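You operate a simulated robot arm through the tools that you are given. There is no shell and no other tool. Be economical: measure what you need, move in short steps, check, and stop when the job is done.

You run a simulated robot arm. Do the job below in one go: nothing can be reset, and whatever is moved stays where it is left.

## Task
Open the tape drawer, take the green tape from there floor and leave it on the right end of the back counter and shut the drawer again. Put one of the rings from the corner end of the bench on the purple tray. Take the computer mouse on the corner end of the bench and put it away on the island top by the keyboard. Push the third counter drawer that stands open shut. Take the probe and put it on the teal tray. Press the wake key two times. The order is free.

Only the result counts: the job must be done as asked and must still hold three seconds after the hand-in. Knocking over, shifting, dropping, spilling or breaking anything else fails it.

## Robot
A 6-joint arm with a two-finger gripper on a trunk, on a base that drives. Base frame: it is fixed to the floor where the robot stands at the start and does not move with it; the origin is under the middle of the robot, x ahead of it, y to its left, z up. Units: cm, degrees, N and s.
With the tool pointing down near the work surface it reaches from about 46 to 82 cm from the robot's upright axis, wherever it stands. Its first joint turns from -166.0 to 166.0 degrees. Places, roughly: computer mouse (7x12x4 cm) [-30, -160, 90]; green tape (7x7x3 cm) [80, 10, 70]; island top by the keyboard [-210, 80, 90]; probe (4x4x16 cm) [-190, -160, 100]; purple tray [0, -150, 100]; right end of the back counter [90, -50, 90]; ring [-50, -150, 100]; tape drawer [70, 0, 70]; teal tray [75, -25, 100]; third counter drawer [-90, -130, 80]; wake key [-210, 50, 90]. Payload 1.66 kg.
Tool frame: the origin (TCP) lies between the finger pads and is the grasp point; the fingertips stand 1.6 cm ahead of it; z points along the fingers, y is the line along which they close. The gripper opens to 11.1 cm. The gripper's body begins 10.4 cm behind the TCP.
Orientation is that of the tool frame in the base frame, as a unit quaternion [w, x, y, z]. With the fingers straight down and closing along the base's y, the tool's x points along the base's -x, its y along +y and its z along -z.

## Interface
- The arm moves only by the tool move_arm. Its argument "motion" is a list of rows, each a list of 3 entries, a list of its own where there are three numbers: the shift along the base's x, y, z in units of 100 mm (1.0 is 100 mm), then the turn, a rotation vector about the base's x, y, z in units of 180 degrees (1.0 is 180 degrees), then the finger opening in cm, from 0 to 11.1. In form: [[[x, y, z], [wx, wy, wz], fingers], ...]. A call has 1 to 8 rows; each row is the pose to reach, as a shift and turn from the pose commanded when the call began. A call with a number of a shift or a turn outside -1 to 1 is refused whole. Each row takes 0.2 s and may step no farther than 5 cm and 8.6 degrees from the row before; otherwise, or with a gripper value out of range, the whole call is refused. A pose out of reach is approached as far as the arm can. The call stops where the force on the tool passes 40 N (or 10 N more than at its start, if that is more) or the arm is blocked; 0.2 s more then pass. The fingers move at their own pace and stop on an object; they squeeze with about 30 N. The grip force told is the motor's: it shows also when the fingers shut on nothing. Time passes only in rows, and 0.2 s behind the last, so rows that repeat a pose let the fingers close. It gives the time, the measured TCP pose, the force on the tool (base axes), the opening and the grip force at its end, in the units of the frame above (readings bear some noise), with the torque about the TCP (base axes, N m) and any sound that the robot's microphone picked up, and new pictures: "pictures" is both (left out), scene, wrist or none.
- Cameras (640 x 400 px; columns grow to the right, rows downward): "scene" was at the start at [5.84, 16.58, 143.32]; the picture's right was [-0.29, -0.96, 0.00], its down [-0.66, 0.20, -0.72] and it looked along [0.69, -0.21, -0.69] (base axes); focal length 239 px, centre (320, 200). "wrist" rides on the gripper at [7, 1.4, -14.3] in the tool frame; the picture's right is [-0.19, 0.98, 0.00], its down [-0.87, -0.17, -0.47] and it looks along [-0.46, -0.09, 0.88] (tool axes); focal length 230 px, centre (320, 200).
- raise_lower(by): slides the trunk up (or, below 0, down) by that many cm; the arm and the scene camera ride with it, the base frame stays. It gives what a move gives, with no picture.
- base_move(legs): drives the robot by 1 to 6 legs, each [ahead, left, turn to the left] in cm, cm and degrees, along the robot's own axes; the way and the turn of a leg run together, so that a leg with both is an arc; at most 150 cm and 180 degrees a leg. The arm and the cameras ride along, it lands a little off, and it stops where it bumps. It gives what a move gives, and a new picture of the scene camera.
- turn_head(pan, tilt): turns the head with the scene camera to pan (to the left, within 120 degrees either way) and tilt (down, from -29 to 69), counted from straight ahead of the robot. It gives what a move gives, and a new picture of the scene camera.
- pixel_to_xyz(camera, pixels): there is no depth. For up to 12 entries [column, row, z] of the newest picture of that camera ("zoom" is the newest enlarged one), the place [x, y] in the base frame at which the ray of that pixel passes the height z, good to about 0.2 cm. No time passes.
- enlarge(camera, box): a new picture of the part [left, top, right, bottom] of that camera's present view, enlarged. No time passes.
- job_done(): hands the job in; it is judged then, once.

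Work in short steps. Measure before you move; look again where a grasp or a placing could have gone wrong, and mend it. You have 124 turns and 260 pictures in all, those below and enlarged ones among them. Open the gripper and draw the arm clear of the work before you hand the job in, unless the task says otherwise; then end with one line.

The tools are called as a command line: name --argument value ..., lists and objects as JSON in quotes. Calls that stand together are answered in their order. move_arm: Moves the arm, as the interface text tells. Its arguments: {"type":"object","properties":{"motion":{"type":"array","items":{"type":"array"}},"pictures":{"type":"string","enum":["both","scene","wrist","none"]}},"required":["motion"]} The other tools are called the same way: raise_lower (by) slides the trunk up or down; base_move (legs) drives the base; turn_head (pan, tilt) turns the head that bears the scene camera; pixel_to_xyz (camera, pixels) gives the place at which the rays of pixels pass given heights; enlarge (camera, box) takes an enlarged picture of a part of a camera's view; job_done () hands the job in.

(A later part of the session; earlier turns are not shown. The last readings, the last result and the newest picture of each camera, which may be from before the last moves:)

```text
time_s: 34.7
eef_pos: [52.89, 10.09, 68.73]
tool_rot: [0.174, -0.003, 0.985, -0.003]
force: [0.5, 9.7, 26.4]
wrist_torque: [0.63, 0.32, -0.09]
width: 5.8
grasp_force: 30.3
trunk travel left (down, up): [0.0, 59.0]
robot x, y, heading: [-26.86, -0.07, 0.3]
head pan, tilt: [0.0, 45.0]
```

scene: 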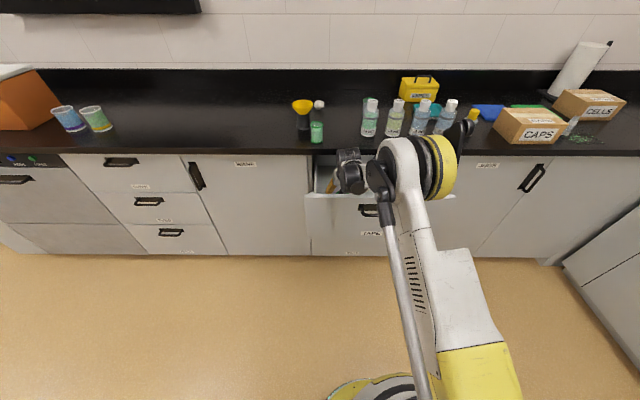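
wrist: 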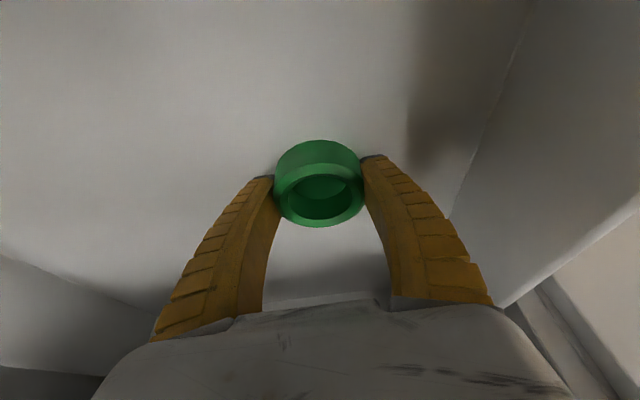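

The tape is gripped (5.8 cm, 30 N). I lift it straight up out of the drawer.

move_arm --motion '[[[0, 0, 0.1], [0, 0, 0], 4], [[0, 0, 0.5], [0, 0, 0], 4], [[0, 0, 0.9], [0, 0, 0], 4]]' --pictures "wrist"

move_arm --motion '[[[0, 0, 0.4], [0, 0, 0], 4], [[0, 0, 0.9], [0, 0, 0], 4], [[-0.3, 0, 1.0], [0, 0, 0], 4], [[-0.7, 0, 1.0], [0, 0, 0], 4]]' --pictures "none"

move_arm --motion '[[[0, 0, 0.4], [0, 0, 0], 4], [[0, 0, 0.9], [0, 0, 0], 4], [[0, 0, 1.0], [0, 0, 0], 4]]' --pictures "none"

move_arm --motion '[[[0, 0, 0.4], [0, 0, 0], 4], [[0, 0, 0.9], [0, 0.037, 0], 4], [[0, 0, 1.0], [0, 0.074, 0], 4], [[0, 0, 1.0], [0, 0.111, 0], 4]]' --pictures "both"

```text
time_s: 35.5
eef_pos: [53.04, 10.03, 77.71]
tool_rot: [0.173, -0.002, 0.985, -0.003]
force: [0.7, 0.5, -0.2]
wrist_torque: [-0.01, 0.0, -0.03]
width: 5.8
grasp_force: 30.1
trunk travel left (down, up): [0.0, 59.0]
robot x, y, heading: [-26.99, 0.06, 0.6]
head pan, tilt: [0.0, 45.0]
```

wrist: 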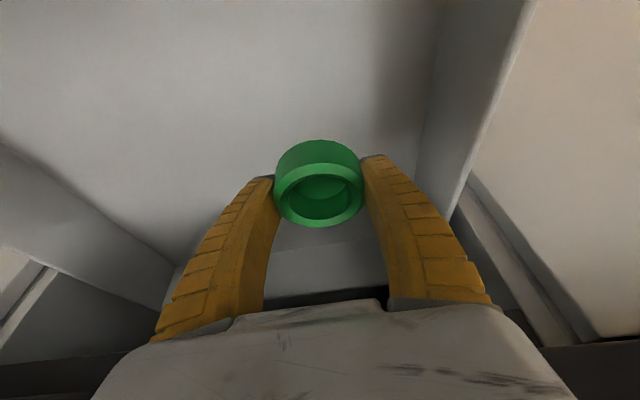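

```text
time_s: 36.5
eef_pos: [46.13, 10.17, 87.73]
tool_rot: [0.172, -0.002, 0.985, -0.003]
force: [-0.3, 0.1, -1.0]
wrist_torque: [-0.01, -0.04, 0.01]
width: 5.77
grasp_force: 29.7
trunk travel left (down, up): [0.0, 59.0]
robot x, y, heading: [-26.78, 0.1, 0.6]
head pan, tilt: [0.0, 45.0]
```

```text
time_s: 37.3
eef_pos: [46.04, 10.12, 97.73]
tool_rot: [0.172, -0.002, 0.985, -0.004]
force: [-0.6, -1.0, -0.2]
wrist_torque: [0.01, 0.0, 0.02]
width: 5.81
grasp_force: 30.6
trunk travel left (down, up): [0.0, 59.0]
robot x, y, heading: [-27.45, 0.22, 0.6]
head pan, tilt: [0.0, 45.0]
```

```text
time_s: 38.3
eef_pos: [46.06, 10.29, 107.75]
tool_rot: [-0.003, -0.002, 1.0, -0.003]
force: [0.3, 0.0, -0.6]
wrist_torque: [0.0, -0.02, 0.01]
width: 5.81
grasp_force: 30.3
trunk travel left (down, up): [0.0, 59.0]
robot x, y, heading: [-26.58, -0.21, 0.5]
head pan, tilt: [0.0, 45.0]
```

scene: 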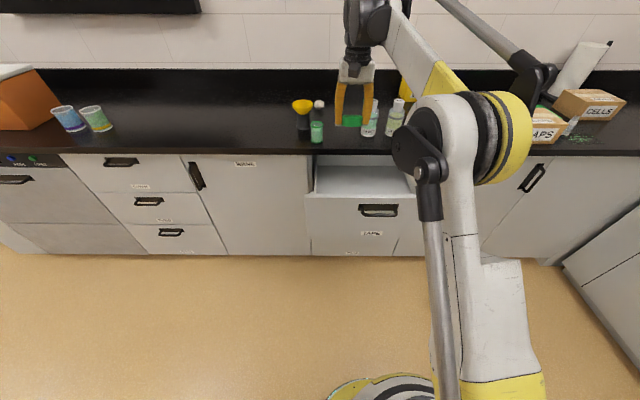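
wrist: 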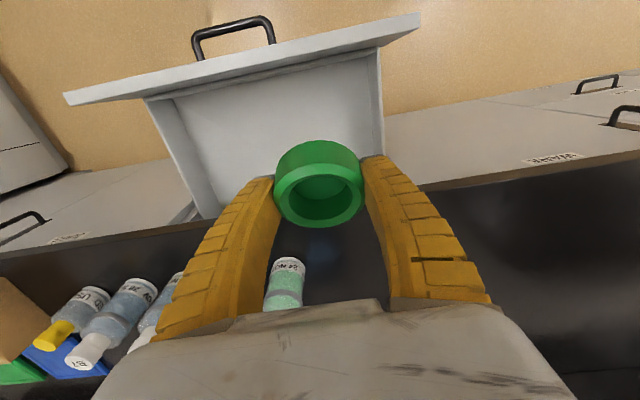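

The tape is held. I raise the trunk and drive right to look at the right end of the counter.

raise_lower --by 18

base_move --legs '[[0, -50, 0]]'

enlarge --camera "wrist" --box '[0, 0, 640, 400]'

enlarge --camera "scene" --box '[200, 60, 520, 260]'

```text
time_s: 40.3
eef_pos: [45.93, 10.2, 125.54]
tool_rot: [-0.002, -0.003, 1.0, -0.003]
force: [0.1, 0.5, -0.6]
wrist_torque: [0.0, -0.01, 0.0]
width: 5.83
grasp_force: 30.2
trunk travel left (down, up): [-18.0, 41.0]
robot x, y, heading: [-27.07, 0.07, 0.6]
head pan, tilt: [0.0, 45.0]
```

```text
time_s: 43.3
eef_pos: [46.39, -41.18, 125.63]
tool_rot: [-0.002, -0.001, 1.0, -0.002]
force: [-0.5, 0.1, -0.8]
wrist_torque: [0.0, 0.01, 0.0]
width: 5.83
grasp_force: 29.7
trunk travel left (down, up): [-18.0, 41.0]
robot x, y, heading: [-26.64, -50.98, 0.3]
head pan, tilt: [0.0, 45.0]
```

scene: 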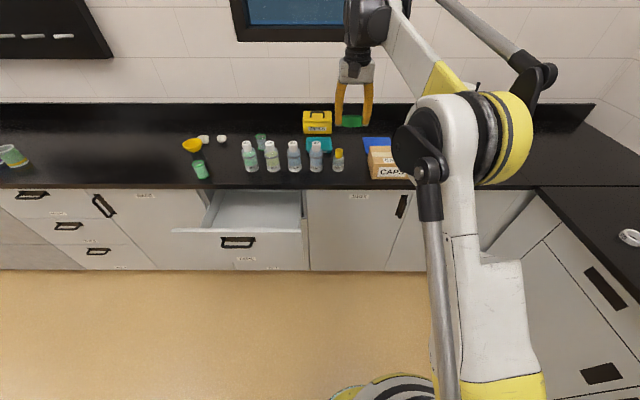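

```text
1.00 times, centred on (320, 200) of wrist (not enlarged: the box is as wide or as high as the picture)
```

zoom: 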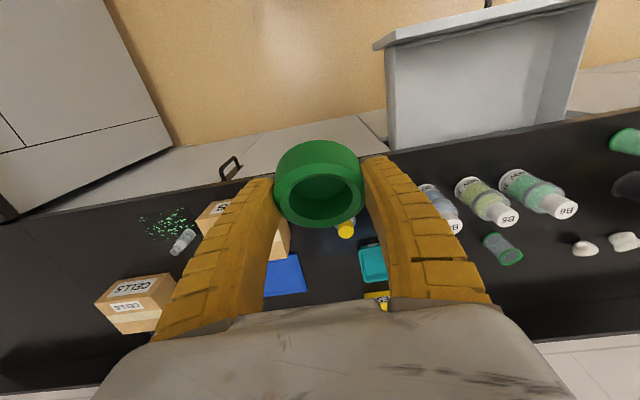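

```text
2.00 times, centred on (360, 160) of scene
```

zoom: 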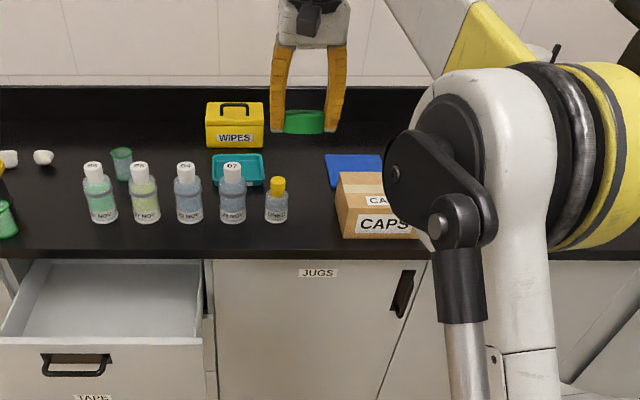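

I measure the gap between teal tray and blue mat, and other edges (zoom pixels).

pixel_to_xyz --camera "zoom" --pixels '[[264, 186, 90], [262, 155, 90], [212, 186, 90], [329, 188, 90], [326, 156, 90], [276, 222, 90], [290, 160, 90], [340, 236, 90], [240, 145, 90], [265, 148, 90], [300, 175, 90], [300, 110, 90]]'

enlarge --camera "wrist" --box '[200, 200, 440, 320]'

```text
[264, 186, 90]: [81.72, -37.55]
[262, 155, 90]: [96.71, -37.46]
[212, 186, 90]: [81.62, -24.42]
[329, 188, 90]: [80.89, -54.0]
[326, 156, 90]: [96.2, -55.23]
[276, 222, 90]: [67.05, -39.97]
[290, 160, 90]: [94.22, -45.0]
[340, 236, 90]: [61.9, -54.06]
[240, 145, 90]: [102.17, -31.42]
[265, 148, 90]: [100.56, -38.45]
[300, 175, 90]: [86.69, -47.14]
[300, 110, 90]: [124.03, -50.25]
```

```text
2.67 times, centred on (320, 260) of wrist
```

zoom: 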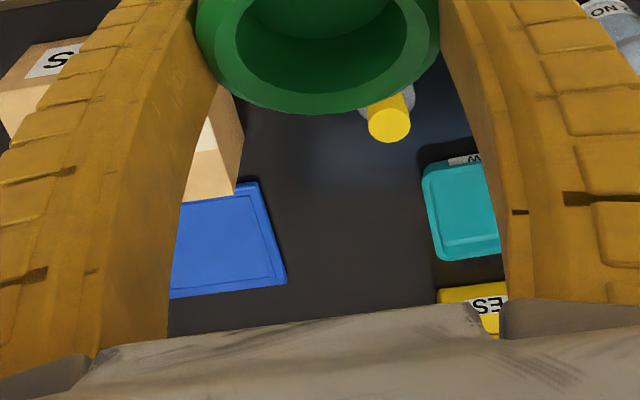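

The gap between teal tray (y≥-37.5) and blue mat (y≤-54) is free at the stated spot; I'll place the tape at about (87,-47). I drive ahead.

base_move --legs '[[36, -3, 0]]'

enlarge --camera "wrist" --box '[0, 0, 640, 400]'

```text
time_s: 45.6
eef_pos: [81.96, -44.01, 125.55]
tool_rot: [-0.002, -0.001, 1.0, -0.002]
force: [-0.4, -0.9, -0.3]
wrist_torque: [-0.02, 0.05, 0.02]
width: 5.82
grasp_force: 30.2
trunk travel left (down, up): [-18.0, 41.0]
robot x, y, heading: [8.68, -53.93, 0.3]
head pan, tilt: [0.0, 45.0]
```

scene: 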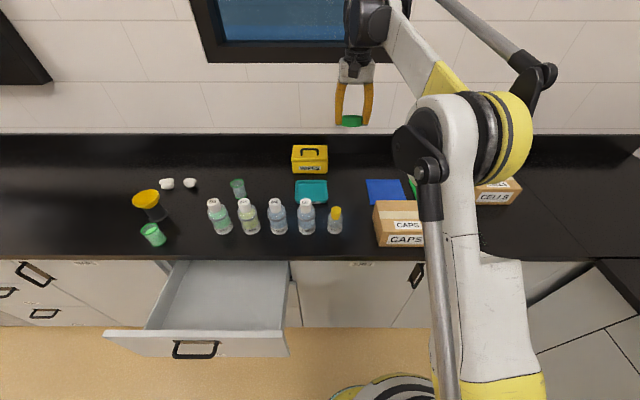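

```text
1.00 times, centred on (320, 200) of wrist (not enlarged: the box is as wide or as high as the picture)
```

zoom: 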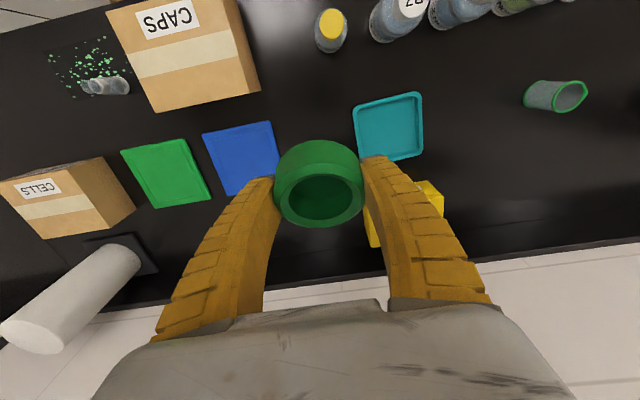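

Clear view of the gap; I measure edges in this picture.

pixel_to_xyz --camera "zoom" --pixels '[[270, 122, 90], [280, 160, 90], [354, 103, 91], [361, 160, 91], [422, 93, 91], [423, 152, 91], [205, 134, 90], [331, 45, 100]]'

```text
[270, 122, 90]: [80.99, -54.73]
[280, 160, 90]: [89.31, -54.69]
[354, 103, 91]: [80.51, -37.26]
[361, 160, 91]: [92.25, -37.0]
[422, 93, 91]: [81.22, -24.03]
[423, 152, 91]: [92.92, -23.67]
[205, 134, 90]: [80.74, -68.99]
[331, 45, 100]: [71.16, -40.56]
```

Target (88,-47). I tilt the tool back 20° as when grasped (so the tape lies flat) and descend.

move_arm --motion '[[[0.2, -0.1, -0.2], [0, -0.037, 0], 4], [[0.4, -0.2, -0.5], [0, -0.074, 0], 4], [[0.6, -0.3, -0.8], [0, -0.111, 0], 4], [[0.6, -0.3, -1.0], [0, -0.111, 0], 4]]' --pictures "none"

move_arm --motion '[[[0, 0, -0.4], [0, 0, 0], 4], [[0, 0, -0.8], [0, 0, 0], 4], [[0, 0, -1.0], [0, 0, 0], 4]]' --pictures "none"

move_arm --motion '[[[0, 0, -0.4], [0, 0, 0], 4], [[0, 0, -0.8], [0, 0, 0], 4]]' --pictures "both"

```text
time_s: 46.6
eef_pos: [87.8, -46.89, 115.63]
tool_rot: [0.173, -0.001, 0.985, -0.003]
force: [-0.3, 0.2, 0.0]
wrist_torque: [0.02, -0.02, 0.01]
width: 5.82
grasp_force: 30.0
trunk travel left (down, up): [-18.0, 41.0]
robot x, y, heading: [8.41, -54.33, 0.4]
head pan, tilt: [0.0, 45.0]
```

```text
time_s: 47.4
eef_pos: [87.93, -47.02, 105.6]
tool_rot: [0.172, 0.0, 0.985, -0.003]
force: [-0.5, 0.5, 0.2]
wrist_torque: [0.0, 0.0, 0.0]
width: 5.83
grasp_force: 29.9
trunk travel left (down, up): [-18.0, 41.0]
robot x, y, heading: [8.78, -53.92, 0.2]
head pan, tilt: [0.0, 45.0]
```

```text
time_s: 48.0
eef_pos: [87.78, -47.07, 97.58]
tool_rot: [0.172, -0.001, 0.985, -0.002]
force: [0.2, -0.3, -0.2]
wrist_torque: [0.01, 0.0, -0.01]
width: 5.84
grasp_force: 29.9
trunk travel left (down, up): [-18.0, 41.0]
robot x, y, heading: [8.54, -53.87, 0.2]
head pan, tilt: [0.0, 45.0]
```

scene: 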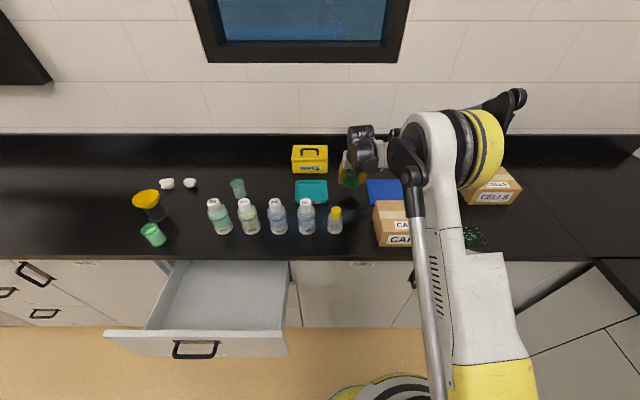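
wrist: 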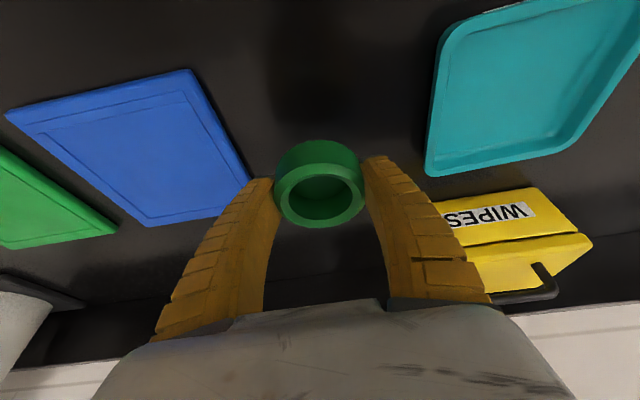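

Clear; I lower to near contact at z≈92.

move_arm --motion '[[[0, 0, -0.4], [0, 0, 0], 4], [[0, 0, -0.5], [0, 0, 0], 4]]' --pictures "none"

move_arm --motion '[[[0, 0, -0.03], [0, 0, 0], 4], [[0, 0, -0.06], [0, 0, 0], 4]]' --pictures "wrist"

```text
time_s: 48.6
eef_pos: [87.74, -46.96, 92.5]
tool_rot: [0.172, 0.0, 0.985, -0.002]
force: [0.5, 0.4, 0.6]
wrist_torque: [0.01, 0.05, -0.01]
width: 5.84
grasp_force: 30.0
trunk travel left (down, up): [-18.0, 41.0]
robot x, y, heading: [8.72, -53.77, 0.6]
head pan, tilt: [0.0, 45.0]
```

```text
time_s: 49.2
eef_pos: [87.76, -46.83, 91.96]
tool_rot: [0.171, -0.001, 0.985, -0.003]
force: [0.1, 0.0, -0.8]
wrist_torque: [-0.02, 0.03, -0.01]
width: 5.82
grasp_force: 29.8
trunk travel left (down, up): [-18.0, 41.0]
robot x, y, heading: [8.71, -53.95, 0.1]
head pan, tilt: [0.0, 45.0]
```

wrist: 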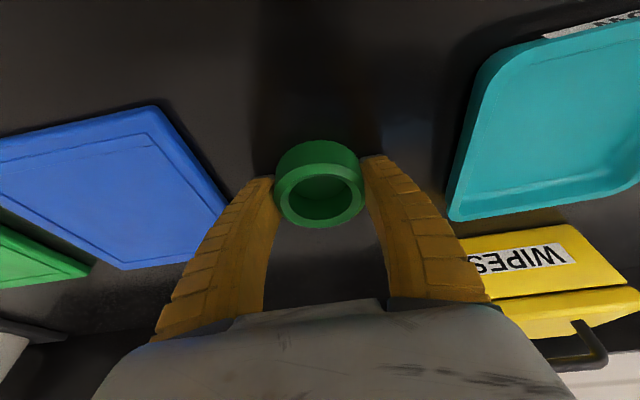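

move_arm --motion '[[[0, 0, -0.04], [0, 0, 0], 4], [[0, 0, -0.08], [0, 0, 0], 4]]' --pictures "none"

```text
time_s: 49.8
eef_pos: [87.79, -46.93, 91.7]
tool_rot: [0.176, 0.0, 0.984, -0.002]
force: [-6.4, -0.1, 25.4]
wrist_torque: [0.23, 0.61, 0.14]
width: 5.94
grasp_force: 29.6
trunk travel left (down, up): [-18.0, 41.0]
robot x, y, heading: [8.83, -53.39, 0.1]
head pan, tilt: [0.0, 45.0]
stopped in row 2: the force on the tool passed its limit at 46 N (the readings are from after the stop); the commanded pose is now the measured one
```

Contact with the counter at z 91.7. I open modestly (8.5) and lift away.

move_arm --motion '[[[0, 0, 0], [0, 0, 0], 7], [[0, 0, 0], [0, 0, 0], 8.5], [[0, 0, 0.05], [0, 0, 0], 8.5], [[0, 0, 0.4], [0, 0, 0], 8.5], [[0, 0, 0.8], [0, 0, 0], 8.5]]' --pictures "wrist"

move_arm --motion '[[[0, 0, 0.4], [0, 0, 0], 8.5], [[0, 0, 0.8], [0, 0, 0], 8.5], [[0, 0, 1.0], [0, 0, 0], 8.5]]' --pictures "none"

move_arm --motion '[[[0, 0, 0.4], [0, 0, 0], 8.5], [[-0.2, 0, 0.8], [0, 0.037, 0], 8.5], [[-0.4, 0, 1.0], [0, 0.074, 0], 8.5], [[-0.6, 0, 1.0], [0, 0.111, 0], 8.5]]' --pictures "wrist"

```text
time_s: 51.0
eef_pos: [87.93, -47.01, 99.61]
tool_rot: [0.174, 0.0, 0.985, -0.002]
force: [0.7, 0.0, -0.2]
wrist_torque: [-0.01, -0.01, -0.01]
width: 8.62
grasp_force: 0.6
trunk travel left (down, up): [-18.0, 41.0]
robot x, y, heading: [8.89, -53.98, 0.4]
head pan, tilt: [0.0, 45.0]
```

wrist: 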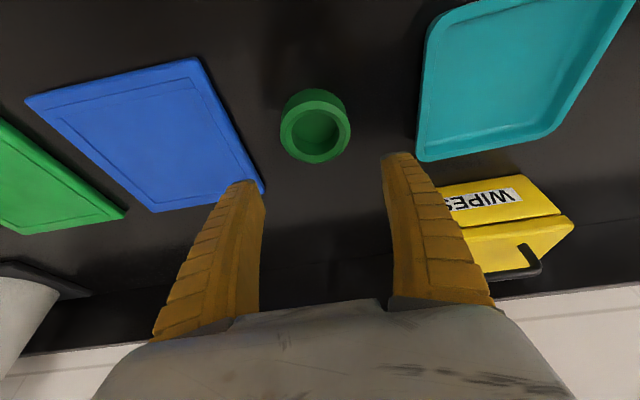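

```text
time_s: 51.8
eef_pos: [88.05, -46.92, 109.57]
tool_rot: [0.174, 0.0, 0.985, -0.002]
force: [0.0, -0.8, 0.4]
wrist_torque: [0.0, -0.01, 0.0]
width: 8.59
grasp_force: 1.0
trunk travel left (down, up): [-18.0, 41.0]
robot x, y, heading: [8.92, -53.65, 0.2]
head pan, tilt: [0.0, 45.0]
```

```text
time_s: 52.8
eef_pos: [81.99, -46.88, 119.47]
tool_rot: [-0.001, 0.0, 1.0, -0.002]
force: [0.6, 0.2, -0.9]
wrist_torque: [-0.04, 0.07, -0.03]
width: 8.62
grasp_force: 0.8
trunk travel left (down, up): [-18.0, 41.0]
robot x, y, heading: [8.85, -53.97, -0.0]
head pan, tilt: [0.0, 45.0]
```

wrist: 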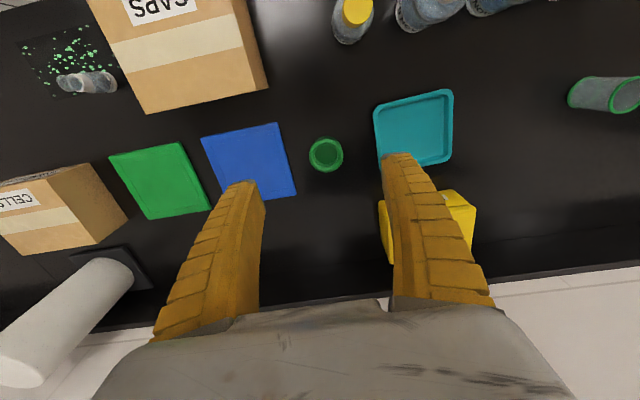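

The tape stands alone in the gap at the right end. Now I back out and return in front of the open drawer to shut it.

base_move --legs '[[-38, 0, 0], [0, 49, 0]]'

raise_lower --by -15

move_arm --motion '[[[-0.5, 0, 0], [0, 0, 0], 0], [[-1.0, 0, 0], [0, 0, 0], 0]]' --pictures "none"

move_arm --motion '[[[-0.5, 0, 0], [0, 0, 0], 0], [[-1.0, 0, 0], [0, 0, 0], 0]]' --pictures "both"

```text
time_s: 57.7
eef_pos: [43.2, 1.71, 119.45]
tool_rot: [0.001, 0.002, 1.0, -0.002]
force: [0.9, 0.3, 0.5]
wrist_torque: [-0.04, 0.0, 0.03]
width: 8.63
grasp_force: 1.0
trunk travel left (down, up): [-18.0, 41.0]
robot x, y, heading: [-30.09, -5.46, 0.2]
head pan, tilt: [0.0, 45.0]
```

scene: 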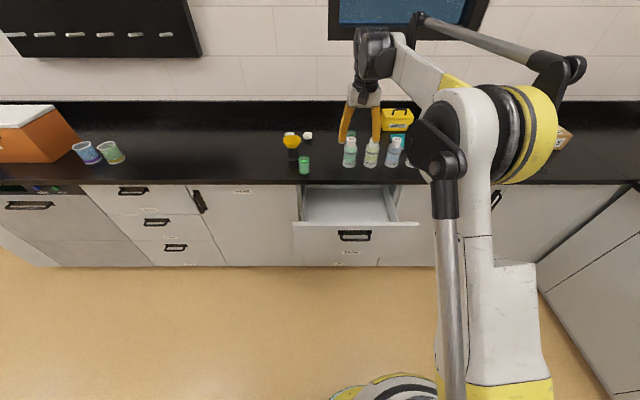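

```text
time_s: 59.5
eef_pos: [43.11, 1.62, 104.38]
tool_rot: [0.001, 0.002, 1.0, -0.002]
force: [0.2, -0.1, 0.0]
wrist_torque: [0.01, 0.01, 0.0]
width: 8.62
grasp_force: 0.8
trunk travel left (down, up): [-3.0, 56.0]
robot x, y, heading: [-30.1, -5.09, -0.1]
head pan, tilt: [0.0, 45.0]
```

```text
time_s: 60.0
eef_pos: [33.05, 1.89, 104.1]
tool_rot: [0.0, 0.002, 1.0, -0.002]
force: [-0.2, -0.7, -0.4]
wrist_torque: [-0.02, 0.01, 0.01]
width: 0.0
grasp_force: 28.5
trunk travel left (down, up): [-3.0, 56.0]
robot x, y, heading: [-29.94, -5.25, -0.4]
head pan, tilt: [0.0, 45.0]
```

```text
time_s: 60.6
eef_pos: [23.22, 1.9, 104.12]
tool_rot: [0.001, 0.001, 1.0, -0.003]
force: [-0.2, -0.5, -0.2]
wrist_torque: [0.01, -0.03, -0.01]
width: 0.01
grasp_force: 28.5
trunk travel left (down, up): [-3.0, 56.0]
robot x, y, heading: [-30.37, -5.3, -0.2]
head pan, tilt: [0.0, 45.0]
```

scene: 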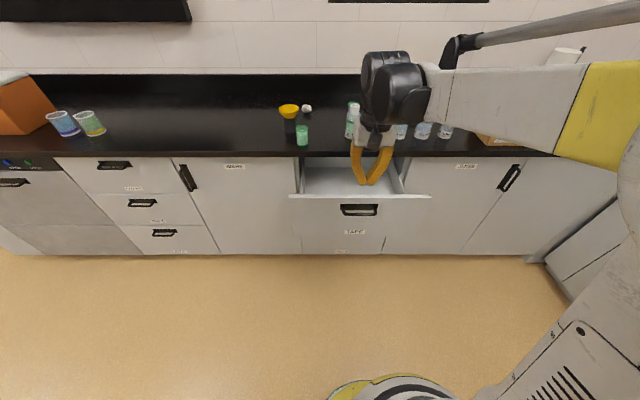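
wrist: 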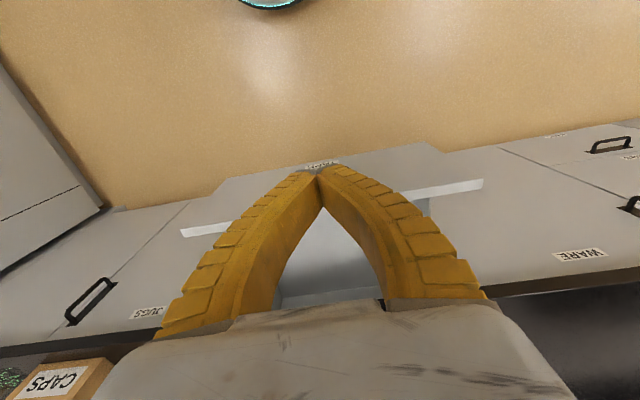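

TCP is at x 23, ahead of the handle (29.5). I lower to z 81.5 with fingers shut.

move_arm --motion '[[[0, -0.1, -0.5], [0, 0, 0], 0], [[0, -0.15, -1.0], [0, 0, 0], 0]]' --pictures "none"

move_arm --motion '[[[0, 0, -0.5], [0, 0, 0], 0], [[0, 0, -1.0], [0, 0, 0], 0]]' --pictures "none"

move_arm --motion '[[[0, 0, -0.26], [0, 0, 0], 0]]' --pictures "both"

```text
refused: row 1 steps farther than a row can; nothing moved
```

```text
time_s: 61.2
eef_pos: [23.35, 1.83, 94.39]
tool_rot: [0.001, 0.002, 1.0, -0.003]
force: [0.2, 0.2, -0.2]
wrist_torque: [0.0, -0.03, 0.01]
width: 0.0
grasp_force: 28.8
trunk travel left (down, up): [-3.0, 56.0]
robot x, y, heading: [-29.3, -4.85, 0.2]
head pan, tilt: [0.0, 45.0]
```

```text
time_s: 61.6
eef_pos: [23.31, 1.83, 91.68]
tool_rot: [0.001, 0.002, 1.0, -0.003]
force: [-0.5, -0.2, 0.4]
wrist_torque: [0.01, -0.03, -0.03]
width: 0.0
grasp_force: 28.7
trunk travel left (down, up): [-3.0, 56.0]
robot x, y, heading: [-29.94, -4.86, 0.2]
head pan, tilt: [0.0, 45.0]
```

scene: 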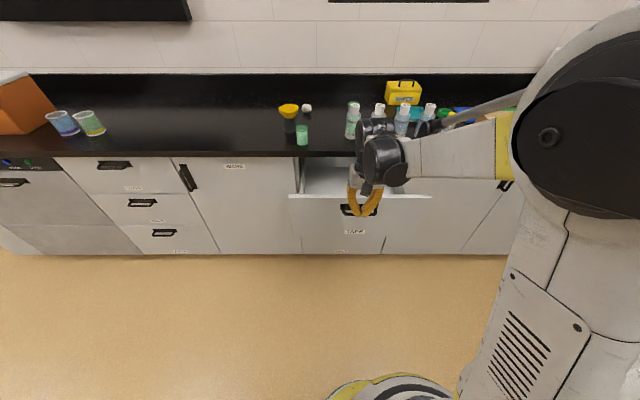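
wrist: 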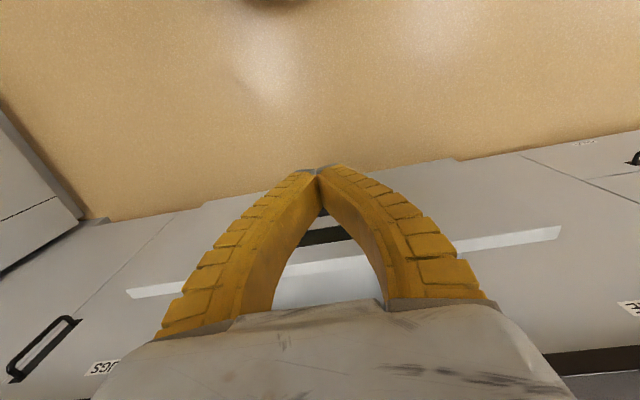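

I lower the last 10 cm, then push the handle.

move_arm --motion '[[[0, -0.1, -0.48], [0, 0, 0], 0], [[0, -0.15, -0.96], [0, 0, 0], 0], [[0.2, -0.15, -1.0], [0, 0, 0], 0], [[0.4, -0.15, -1.0], [0, 0, 0], 0], [[0.6, -0.15, -1.0], [0, 0, 0], 0], [[0.8, -0.15, -1.0], [0, 0, 0], 0]]' --pictures "scene"

move_arm --motion '[[[0.25, 0, 0], [0, 0, 0], 0], [[0.5, 0, 0], [0, 0, 0], 0], [[0.75, 0, 0], [0, 0, 0], 0], [[1.0, 0, 0], [0, 0, 0], 0]]' --pictures "none"

```text
time_s: 63.0
eef_pos: [31.3, 0.1, 81.85]
tool_rot: [0.0, 0.001, 1.0, -0.003]
force: [0.0, -0.4, 0.3]
wrist_torque: [0.04, 0.0, 0.01]
width: 0.0
grasp_force: 28.9
trunk travel left (down, up): [-3.0, 56.0]
robot x, y, heading: [-30.06, -5.13, -0.1]
head pan, tilt: [0.0, 45.0]
```

scene: 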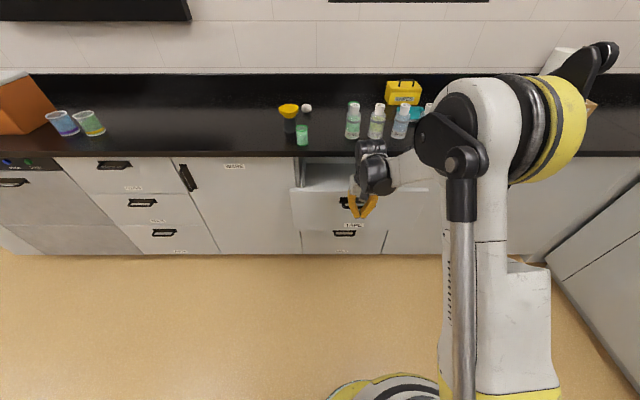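

```text
time_s: 64.0
eef_pos: [41.2, 0.15, 81.91]
tool_rot: [0.001, 0.002, 1.0, -0.003]
force: [0.2, 0.3, -0.7]
wrist_torque: [0.03, -0.01, 0.02]
width: 0.03
grasp_force: 28.4
trunk travel left (down, up): [-3.0, 56.0]
robot x, y, heading: [-30.21, -5.28, -0.2]
head pan, tilt: [0.0, 45.0]
```

The drawer moves in; I push the remaining 12 cm.

move_arm --motion '[[[0.25, 0, 0], [0, 0, 0], 0], [[0.5, 0, 0], [0, 0, 0], 0], [[0.75, 0, 0], [0, 0, 0], 0], [[1.0, 0, 0], [0, 0, 0], 0]]' --pictures "both"

```text
time_s: 65.0
eef_pos: [51.2, 0.2, 81.7]
tool_rot: [0.001, 0.001, 1.0, -0.003]
force: [-0.2, 0.1, 0.3]
wrist_torque: [0.03, 0.03, 0.0]
width: 0.0
grasp_force: 28.9
trunk travel left (down, up): [-3.0, 56.0]
robot x, y, heading: [-29.79, -4.97, -0.1]
head pan, tilt: [0.0, 45.0]
```

scene: 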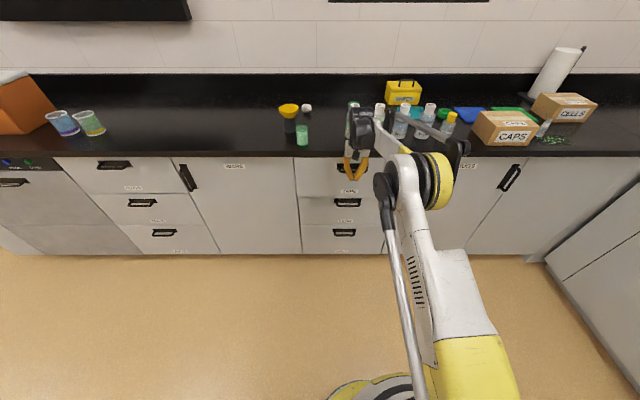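
wrist: 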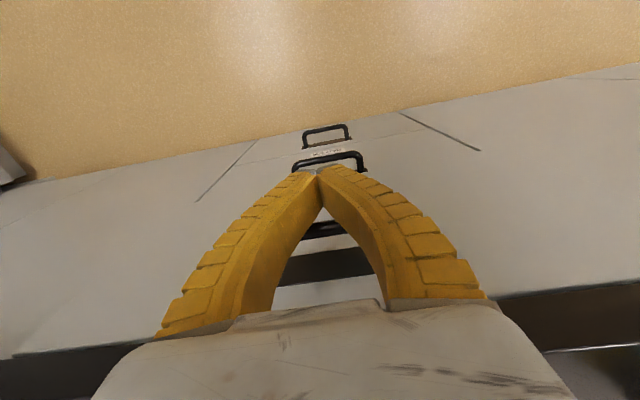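

Nearly shut; I push the last 2-3 cm in small steps until contact force shows.

move_arm --motion '[[[0.1, 0, 0], [0, 0, 0], 0], [[0.2, 0, 0], [0, 0, 0], 0], [[0.26, 0, 0], [0, 0, 0], 0]]' --pictures "both"

enlarge --camera "scene" --box '[280, 80, 480, 260]'

```text
time_s: 65.8
eef_pos: [53.62, 0.15, 81.84]
tool_rot: [0.001, 0.003, 1.0, -0.003]
force: [0.1, 0.2, 0.4]
wrist_torque: [0.03, -0.01, 0.0]
width: 0.0
grasp_force: 28.6
trunk travel left (down, up): [-3.0, 56.0]
robot x, y, heading: [-29.84, -5.11, -0.2]
head pan, tilt: [0.0, 45.0]
```

scene: 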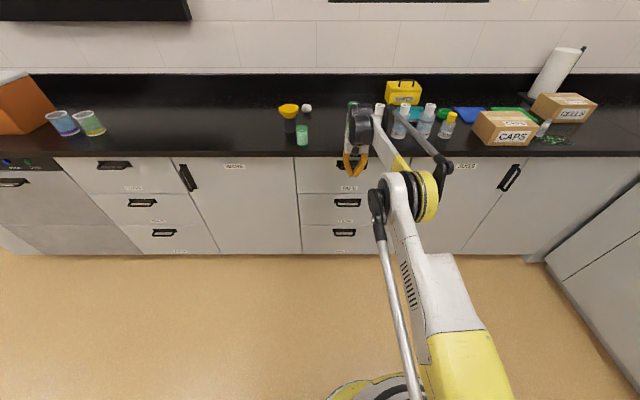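
wrist: 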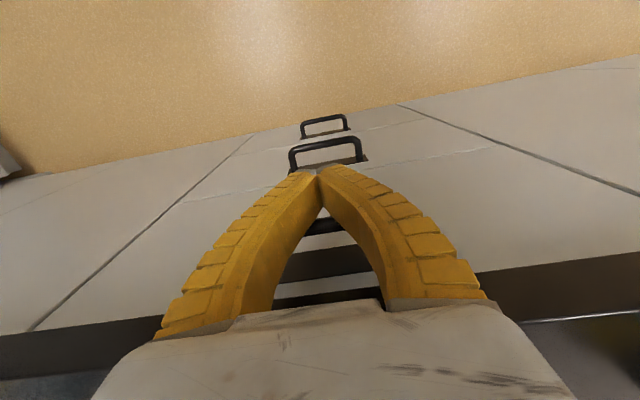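

```text
2.22 times, centred on (380, 170) of scene
```

zoom: 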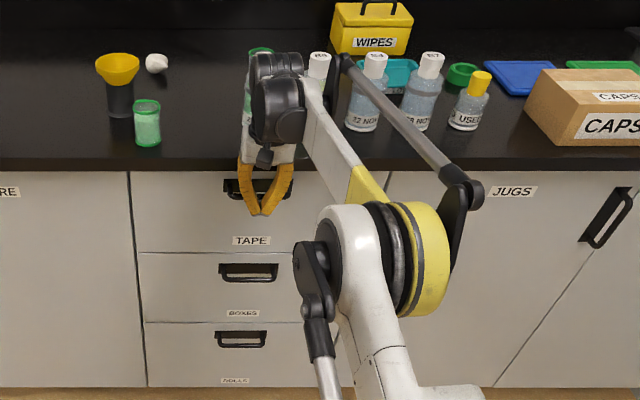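

It looks flush; I nudge up to 1 cm more to feel for the stop.

move_arm --motion '[[[0.03, 0, 0], [0, 0, 0], 0], [[0.06, 0, 0], [0, 0, 0], 0], [[0.1, 0, 0], [0, 0, 0], 0]]' --pictures "none"

```text
time_s: 66.8
eef_pos: [54.21, 0.21, 81.79]
tool_rot: [0.0, 0.002, 1.0, -0.002]
force: [-11.9, -0.4, -2.2]
wrist_torque: [0.0, 0.0, 0.06]
width: 0.61
grasp_force: 29.2
trunk travel left (down, up): [-3.0, 56.0]
robot x, y, heading: [-30.29, -4.91, -0.2]
head pan, tilt: [0.0, 45.0]
stopped in row 3: the force on the tool passed its limit at 42 N (the readings are from after the stop); the commanded pose is now the measured one
```

The stop was felt, so the drawer is shut. I retreat, raise the hand, and head for the bench.

move_arm --motion '[[[-0.4, 0, 0], [0, 0, 0], 0], [[-0.8, 0, 0], [0, 0, 0], 0], [[-1.0, 0, 0.4], [0, 0, 0], 0], [[-1.0, 0, 0.8], [0, 0, 0], 0], [[-1.0, 0, 1.0], [0, 0, 0], 0]]' --pictures "none"

move_arm --motion '[[[-0.4, 0, 0.2], [0, 0, 0], 5], [[-0.8, 0, 0.4], [0, 0, 0], 5], [[-1.0, 0, 0.8], [0, 0, 0], 8], [[-1.0, 0, 1.0], [0, 0, 0], 8]]' --pictures "none"

raise_lower --by 20

base_move --legs '[[-15, 0, 0], [0, 0, -90], [14, 0, 0]]'

```text
time_s: 68.0
eef_pos: [44.26, 0.19, 91.95]
tool_rot: [0.0, 0.002, 1.0, -0.003]
force: [-0.2, 0.0, -0.1]
wrist_torque: [0.01, -0.02, -0.01]
width: 0.01
grasp_force: 28.6
trunk travel left (down, up): [-3.0, 56.0]
robot x, y, heading: [-30.36, -5.18, 0.1]
head pan, tilt: [0.0, 45.0]
```

```text
time_s: 69.0
eef_pos: [34.33, 0.15, 101.91]
tool_rot: [0.0, 0.002, 1.0, -0.003]
force: [0.6, -0.5, -0.9]
wrist_torque: [0.0, 0.0, 0.02]
width: 8.17
grasp_force: 0.7
trunk travel left (down, up): [-3.0, 56.0]
robot x, y, heading: [-30.22, -4.94, -0.3]
head pan, tilt: [0.0, 45.0]
```

```text
time_s: 71.2
eef_pos: [34.45, 0.17, 121.74]
tool_rot: [0.0, 0.001, 1.0, -0.002]
force: [-0.4, -0.6, -0.7]
wrist_torque: [0.0, -0.03, 0.03]
width: 8.13
grasp_force: 1.0
trunk travel left (down, up): [-23.0, 36.0]
robot x, y, heading: [-30.6, -5.21, -0.0]
head pan, tilt: [0.0, 45.0]
```

```text
time_s: 77.3
eef_pos: [-39.55, -83.74, 121.8]
tool_rot: [-0.003, 0.706, 0.708, -0.002]
force: [-0.4, -0.1, -0.2]
wrist_torque: [0.07, -0.01, 0.03]
width: 8.11
grasp_force: 0.7
trunk travel left (down, up): [-23.0, 36.0]
robot x, y, heading: [-45.22, -19.14, -89.8]
head pan, tilt: [0.0, 45.0]
```

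scene: 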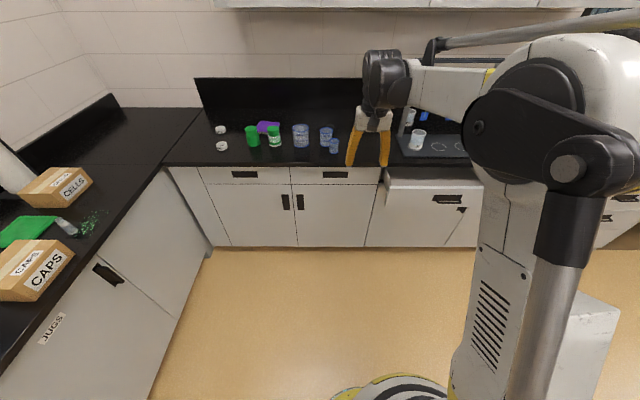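

I zoom on the bench to identify items.

enlarge --camera "scene" --box '[195, 90, 355, 180]'

enlarge --camera "scene" --box '[360, 70, 500, 220]'

turn_head --pan -60 --tilt 35

```text
4.00 times, centred on (275, 135) of scene
```

zoom: 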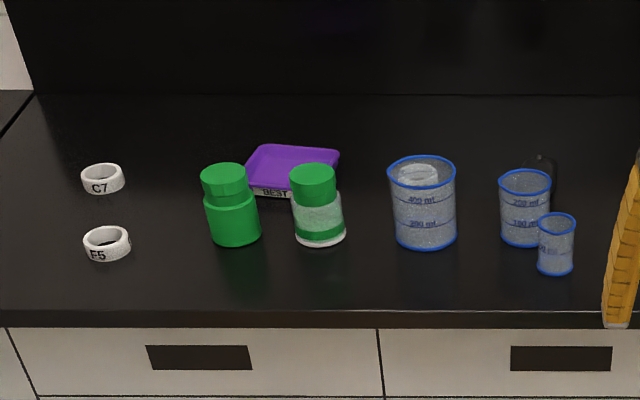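

```text
2.67 times, centred on (430, 145) of scene
```

zoom: 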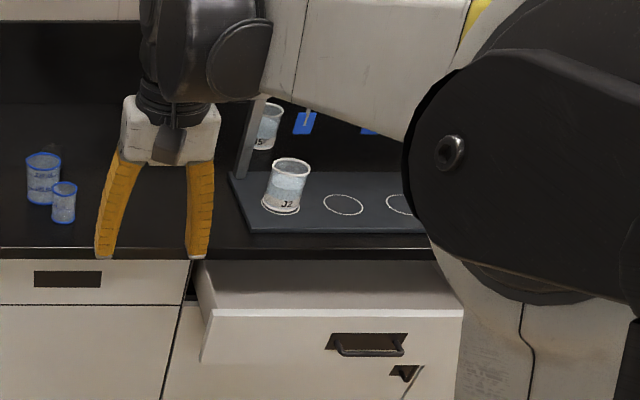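

```text
time_s: 78.6
eef_pos: [-39.49, -83.69, 121.77]
tool_rot: [-0.001, 0.707, 0.707, -0.003]
force: [0.3, 0.5, 0.0]
wrist_torque: [0.0, 0.02, 0.0]
width: 8.13
grasp_force: 0.4
trunk travel left (down, up): [-23.0, 36.0]
robot x, y, heading: [-45.12, -18.84, -89.7]
head pan, tilt: [-60.0, 35.0]
```

scene: 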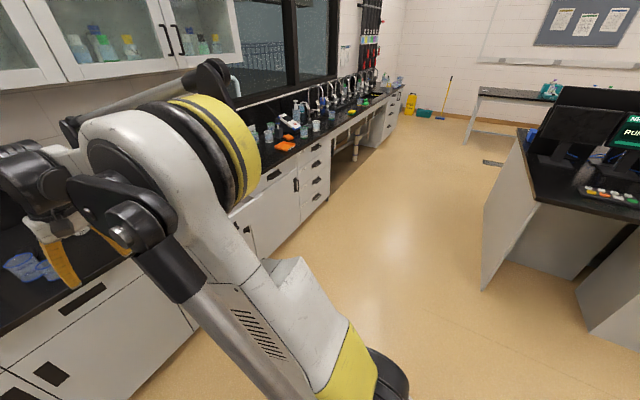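

Two rings (C7, F5), and something dark behind the blue beaker — perhaps the mouse. I look straight again and measure positions.

turn_head --pan 15 --tilt 45

base_move --legs '[[36, 0, 0]]'

enlarge --camera "wrist" --box '[0, 0, 640, 400]'

```text
time_s: 80.1
eef_pos: [-39.5, -83.68, 121.84]
tool_rot: [-0.002, 0.706, 0.708, -0.001]
force: [0.1, 0.6, 0.5]
wrist_torque: [0.02, 0.02, -0.01]
width: 8.17
grasp_force: 1.0
trunk travel left (down, up): [-23.0, 36.0]
robot x, y, heading: [-45.2, -19.32, -89.7]
head pan, tilt: [15.0, 45.0]
```

scene: 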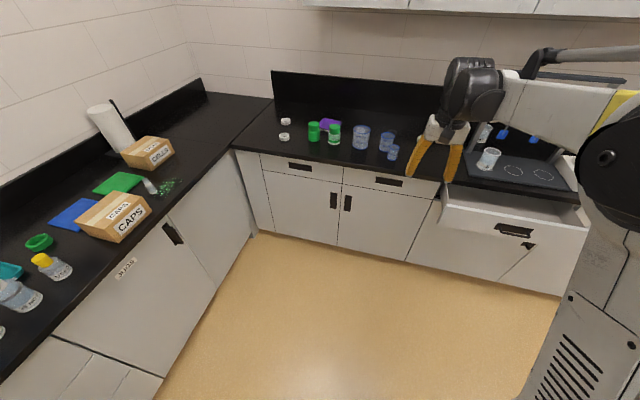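

```text
time_s: 82.4
eef_pos: [-39.45, -119.3, 121.83]
tool_rot: [-0.002, 0.707, 0.707, -0.002]
force: [0.0, -0.2, 0.1]
wrist_torque: [0.02, 0.01, -0.01]
width: 8.16
grasp_force: 0.7
trunk travel left (down, up): [-23.0, 36.0]
robot x, y, heading: [-44.56, -54.71, -89.9]
head pan, tilt: [15.0, 45.0]
```

scene: 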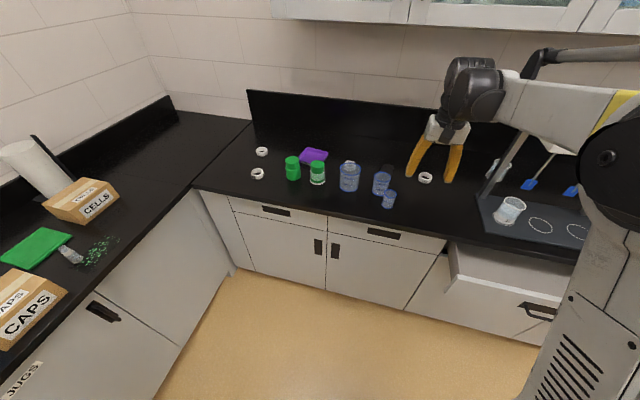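

```text
1.00 times, centred on (320, 200) of wrist (not enlarged: the box is as wide or as high as the picture)
```

zoom: 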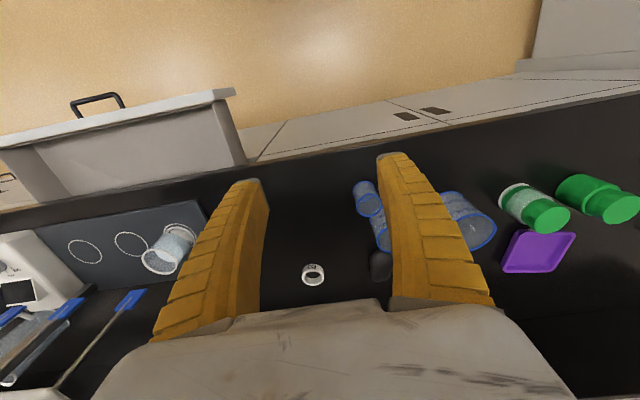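

A third ring at wrist (313,273) matches the given place, and the dark mouse is at (381,266). I measure them, the purple tray, beakers and the open drawer.

pixel_to_xyz --camera "zoom" --pixels '[[313, 274, 91], [302, 274, 91], [324, 274, 91], [381, 266, 92], [381, 250, 92], [381, 281, 92], [538, 252, 91], [515, 230, 91], [575, 232, 91], [503, 272, 91], [557, 272, 91], [300, 158, 90]]'

enlarge --camera "scene" --box '[330, 130, 490, 230]'

enlarge --camera "wrist" --box '[270, 200, 430, 300]'

```text
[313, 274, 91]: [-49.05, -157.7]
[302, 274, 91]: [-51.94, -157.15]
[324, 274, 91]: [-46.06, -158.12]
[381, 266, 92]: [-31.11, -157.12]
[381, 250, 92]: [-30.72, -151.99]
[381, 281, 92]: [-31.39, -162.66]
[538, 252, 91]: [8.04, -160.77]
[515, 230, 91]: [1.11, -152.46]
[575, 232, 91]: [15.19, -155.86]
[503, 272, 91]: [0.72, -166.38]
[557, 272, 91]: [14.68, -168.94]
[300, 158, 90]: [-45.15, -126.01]
```

```text
4.00 times, centred on (410, 180) of scene
```

zoom: 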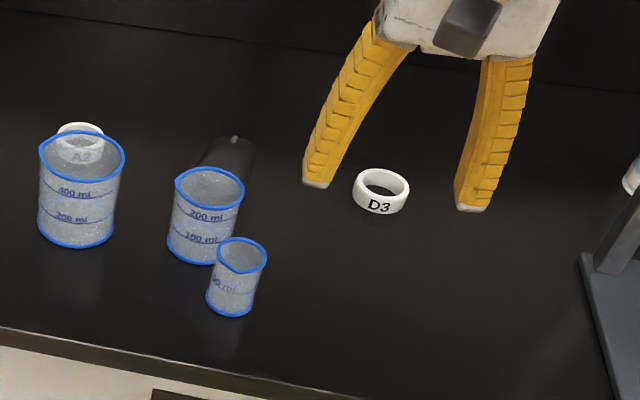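

```text
4.00 times, centred on (350, 250) of wrist
```

zoom: 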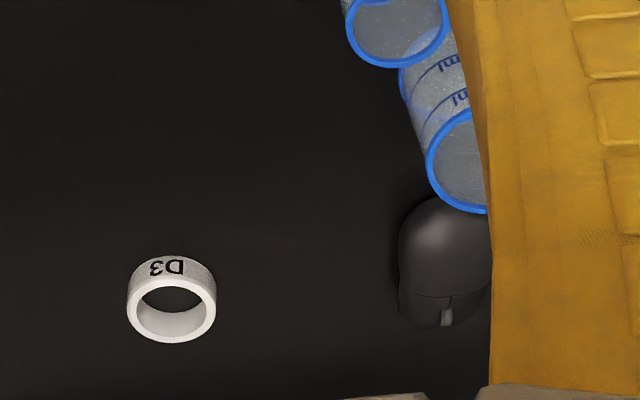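

Rings A2, C7, D3, F5 all lie on the bench; D3 matches the given place. Before that I shut the open third drawer (it is in the way); I measure it.

base_move --legs '[[-20, -38, 0]]'

turn_head --pan 0 --tilt 50

enlarge --camera "wrist" --box '[0, 0, 640, 400]'

```text
time_s: 85.0
eef_pos: [-77.65, -99.4, 121.79]
tool_rot: [-0.002, 0.708, 0.706, -0.002]
force: [0.1, -0.3, -0.1]
wrist_torque: [-0.03, -0.02, 0.0]
width: 8.15
grasp_force: 1.1
trunk travel left (down, up): [-23.0, 36.0]
robot x, y, heading: [-82.42, -34.67, -90.0]
head pan, tilt: [15.0, 45.0]
```

scene: 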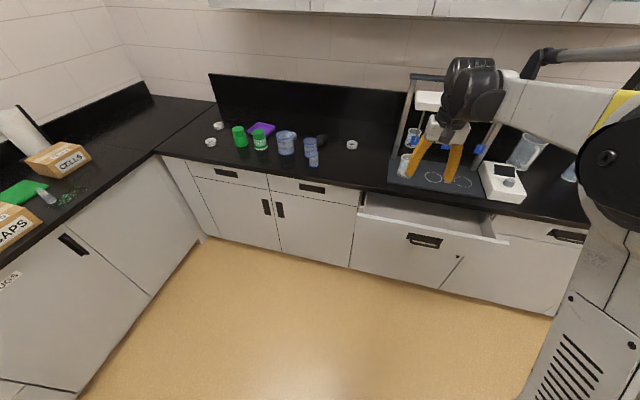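

```text
time_s: 85.8
eef_pos: [-77.58, -99.48, 121.89]
tool_rot: [-0.002, 0.708, 0.706, -0.003]
force: [0.3, 0.1, 0.2]
wrist_torque: [-0.02, -0.01, 0.02]
width: 8.13
grasp_force: 0.8
trunk travel left (down, up): [-23.0, 36.0]
robot x, y, heading: [-82.68, -35.05, -90.3]
head pan, tilt: [0.0, 50.0]
```

scene: 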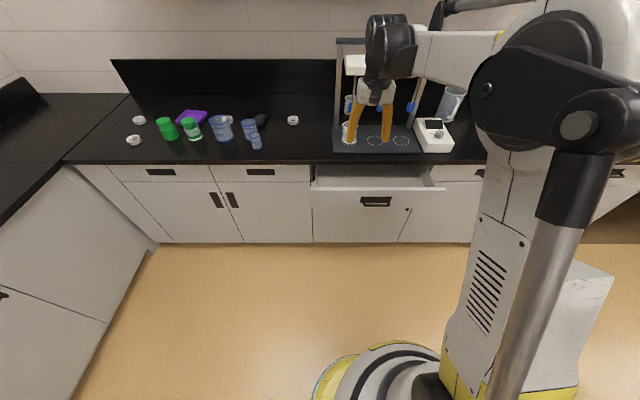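

```text
1.00 times, centred on (320, 200) of wrist (not enlarged: the box is as wide or as high as the picture)
```

zoom: 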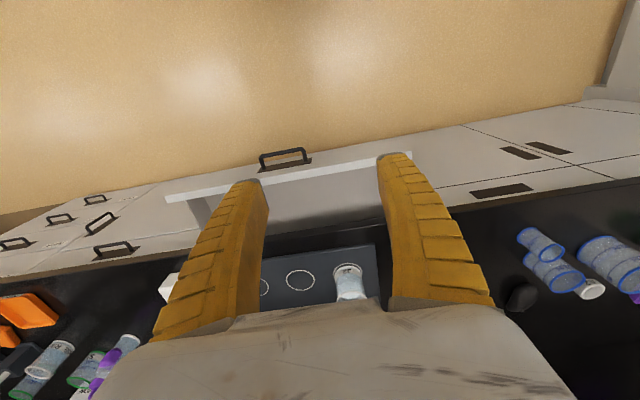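

I triangulate the open drawer's handle: wrist (284,153), scene (376,205), and its top edge.

pixel_to_xyz --camera "zoom" --pixels '[[283, 153, 78], [283, 153, 82], [283, 153, 86], [166, 196, 86], [410, 153, 86], [300, 245, 90], [480, 201, 90]]'

pixel_to_xyz --camera "scene" --pixels '[[376, 206, 78], [376, 206, 82], [376, 206, 86], [312, 187, 86], [445, 188, 86], [260, 164, 90]]'

enlarge --camera "scene" --box '[300, 140, 460, 240]'

```text
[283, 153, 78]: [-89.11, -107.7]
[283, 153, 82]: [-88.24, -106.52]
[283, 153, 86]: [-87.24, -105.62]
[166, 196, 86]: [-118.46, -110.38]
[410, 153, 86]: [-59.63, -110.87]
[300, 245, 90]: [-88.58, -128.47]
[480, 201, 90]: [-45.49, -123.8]
```

```text
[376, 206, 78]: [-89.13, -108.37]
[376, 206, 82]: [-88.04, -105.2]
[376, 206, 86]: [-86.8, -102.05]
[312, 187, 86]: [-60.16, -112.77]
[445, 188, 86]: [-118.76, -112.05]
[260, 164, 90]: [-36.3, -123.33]
```

```text
4.00 times, centred on (380, 190) of scene
```

zoom: 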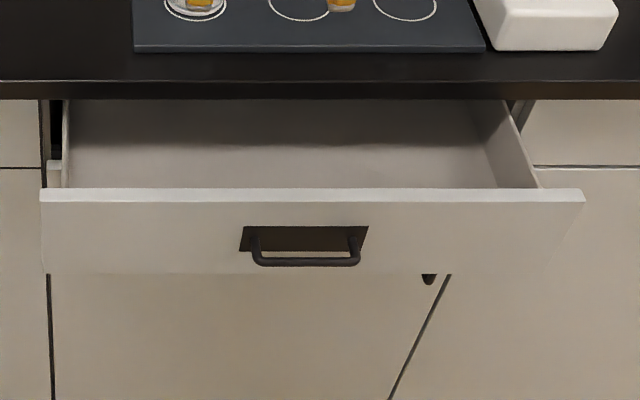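

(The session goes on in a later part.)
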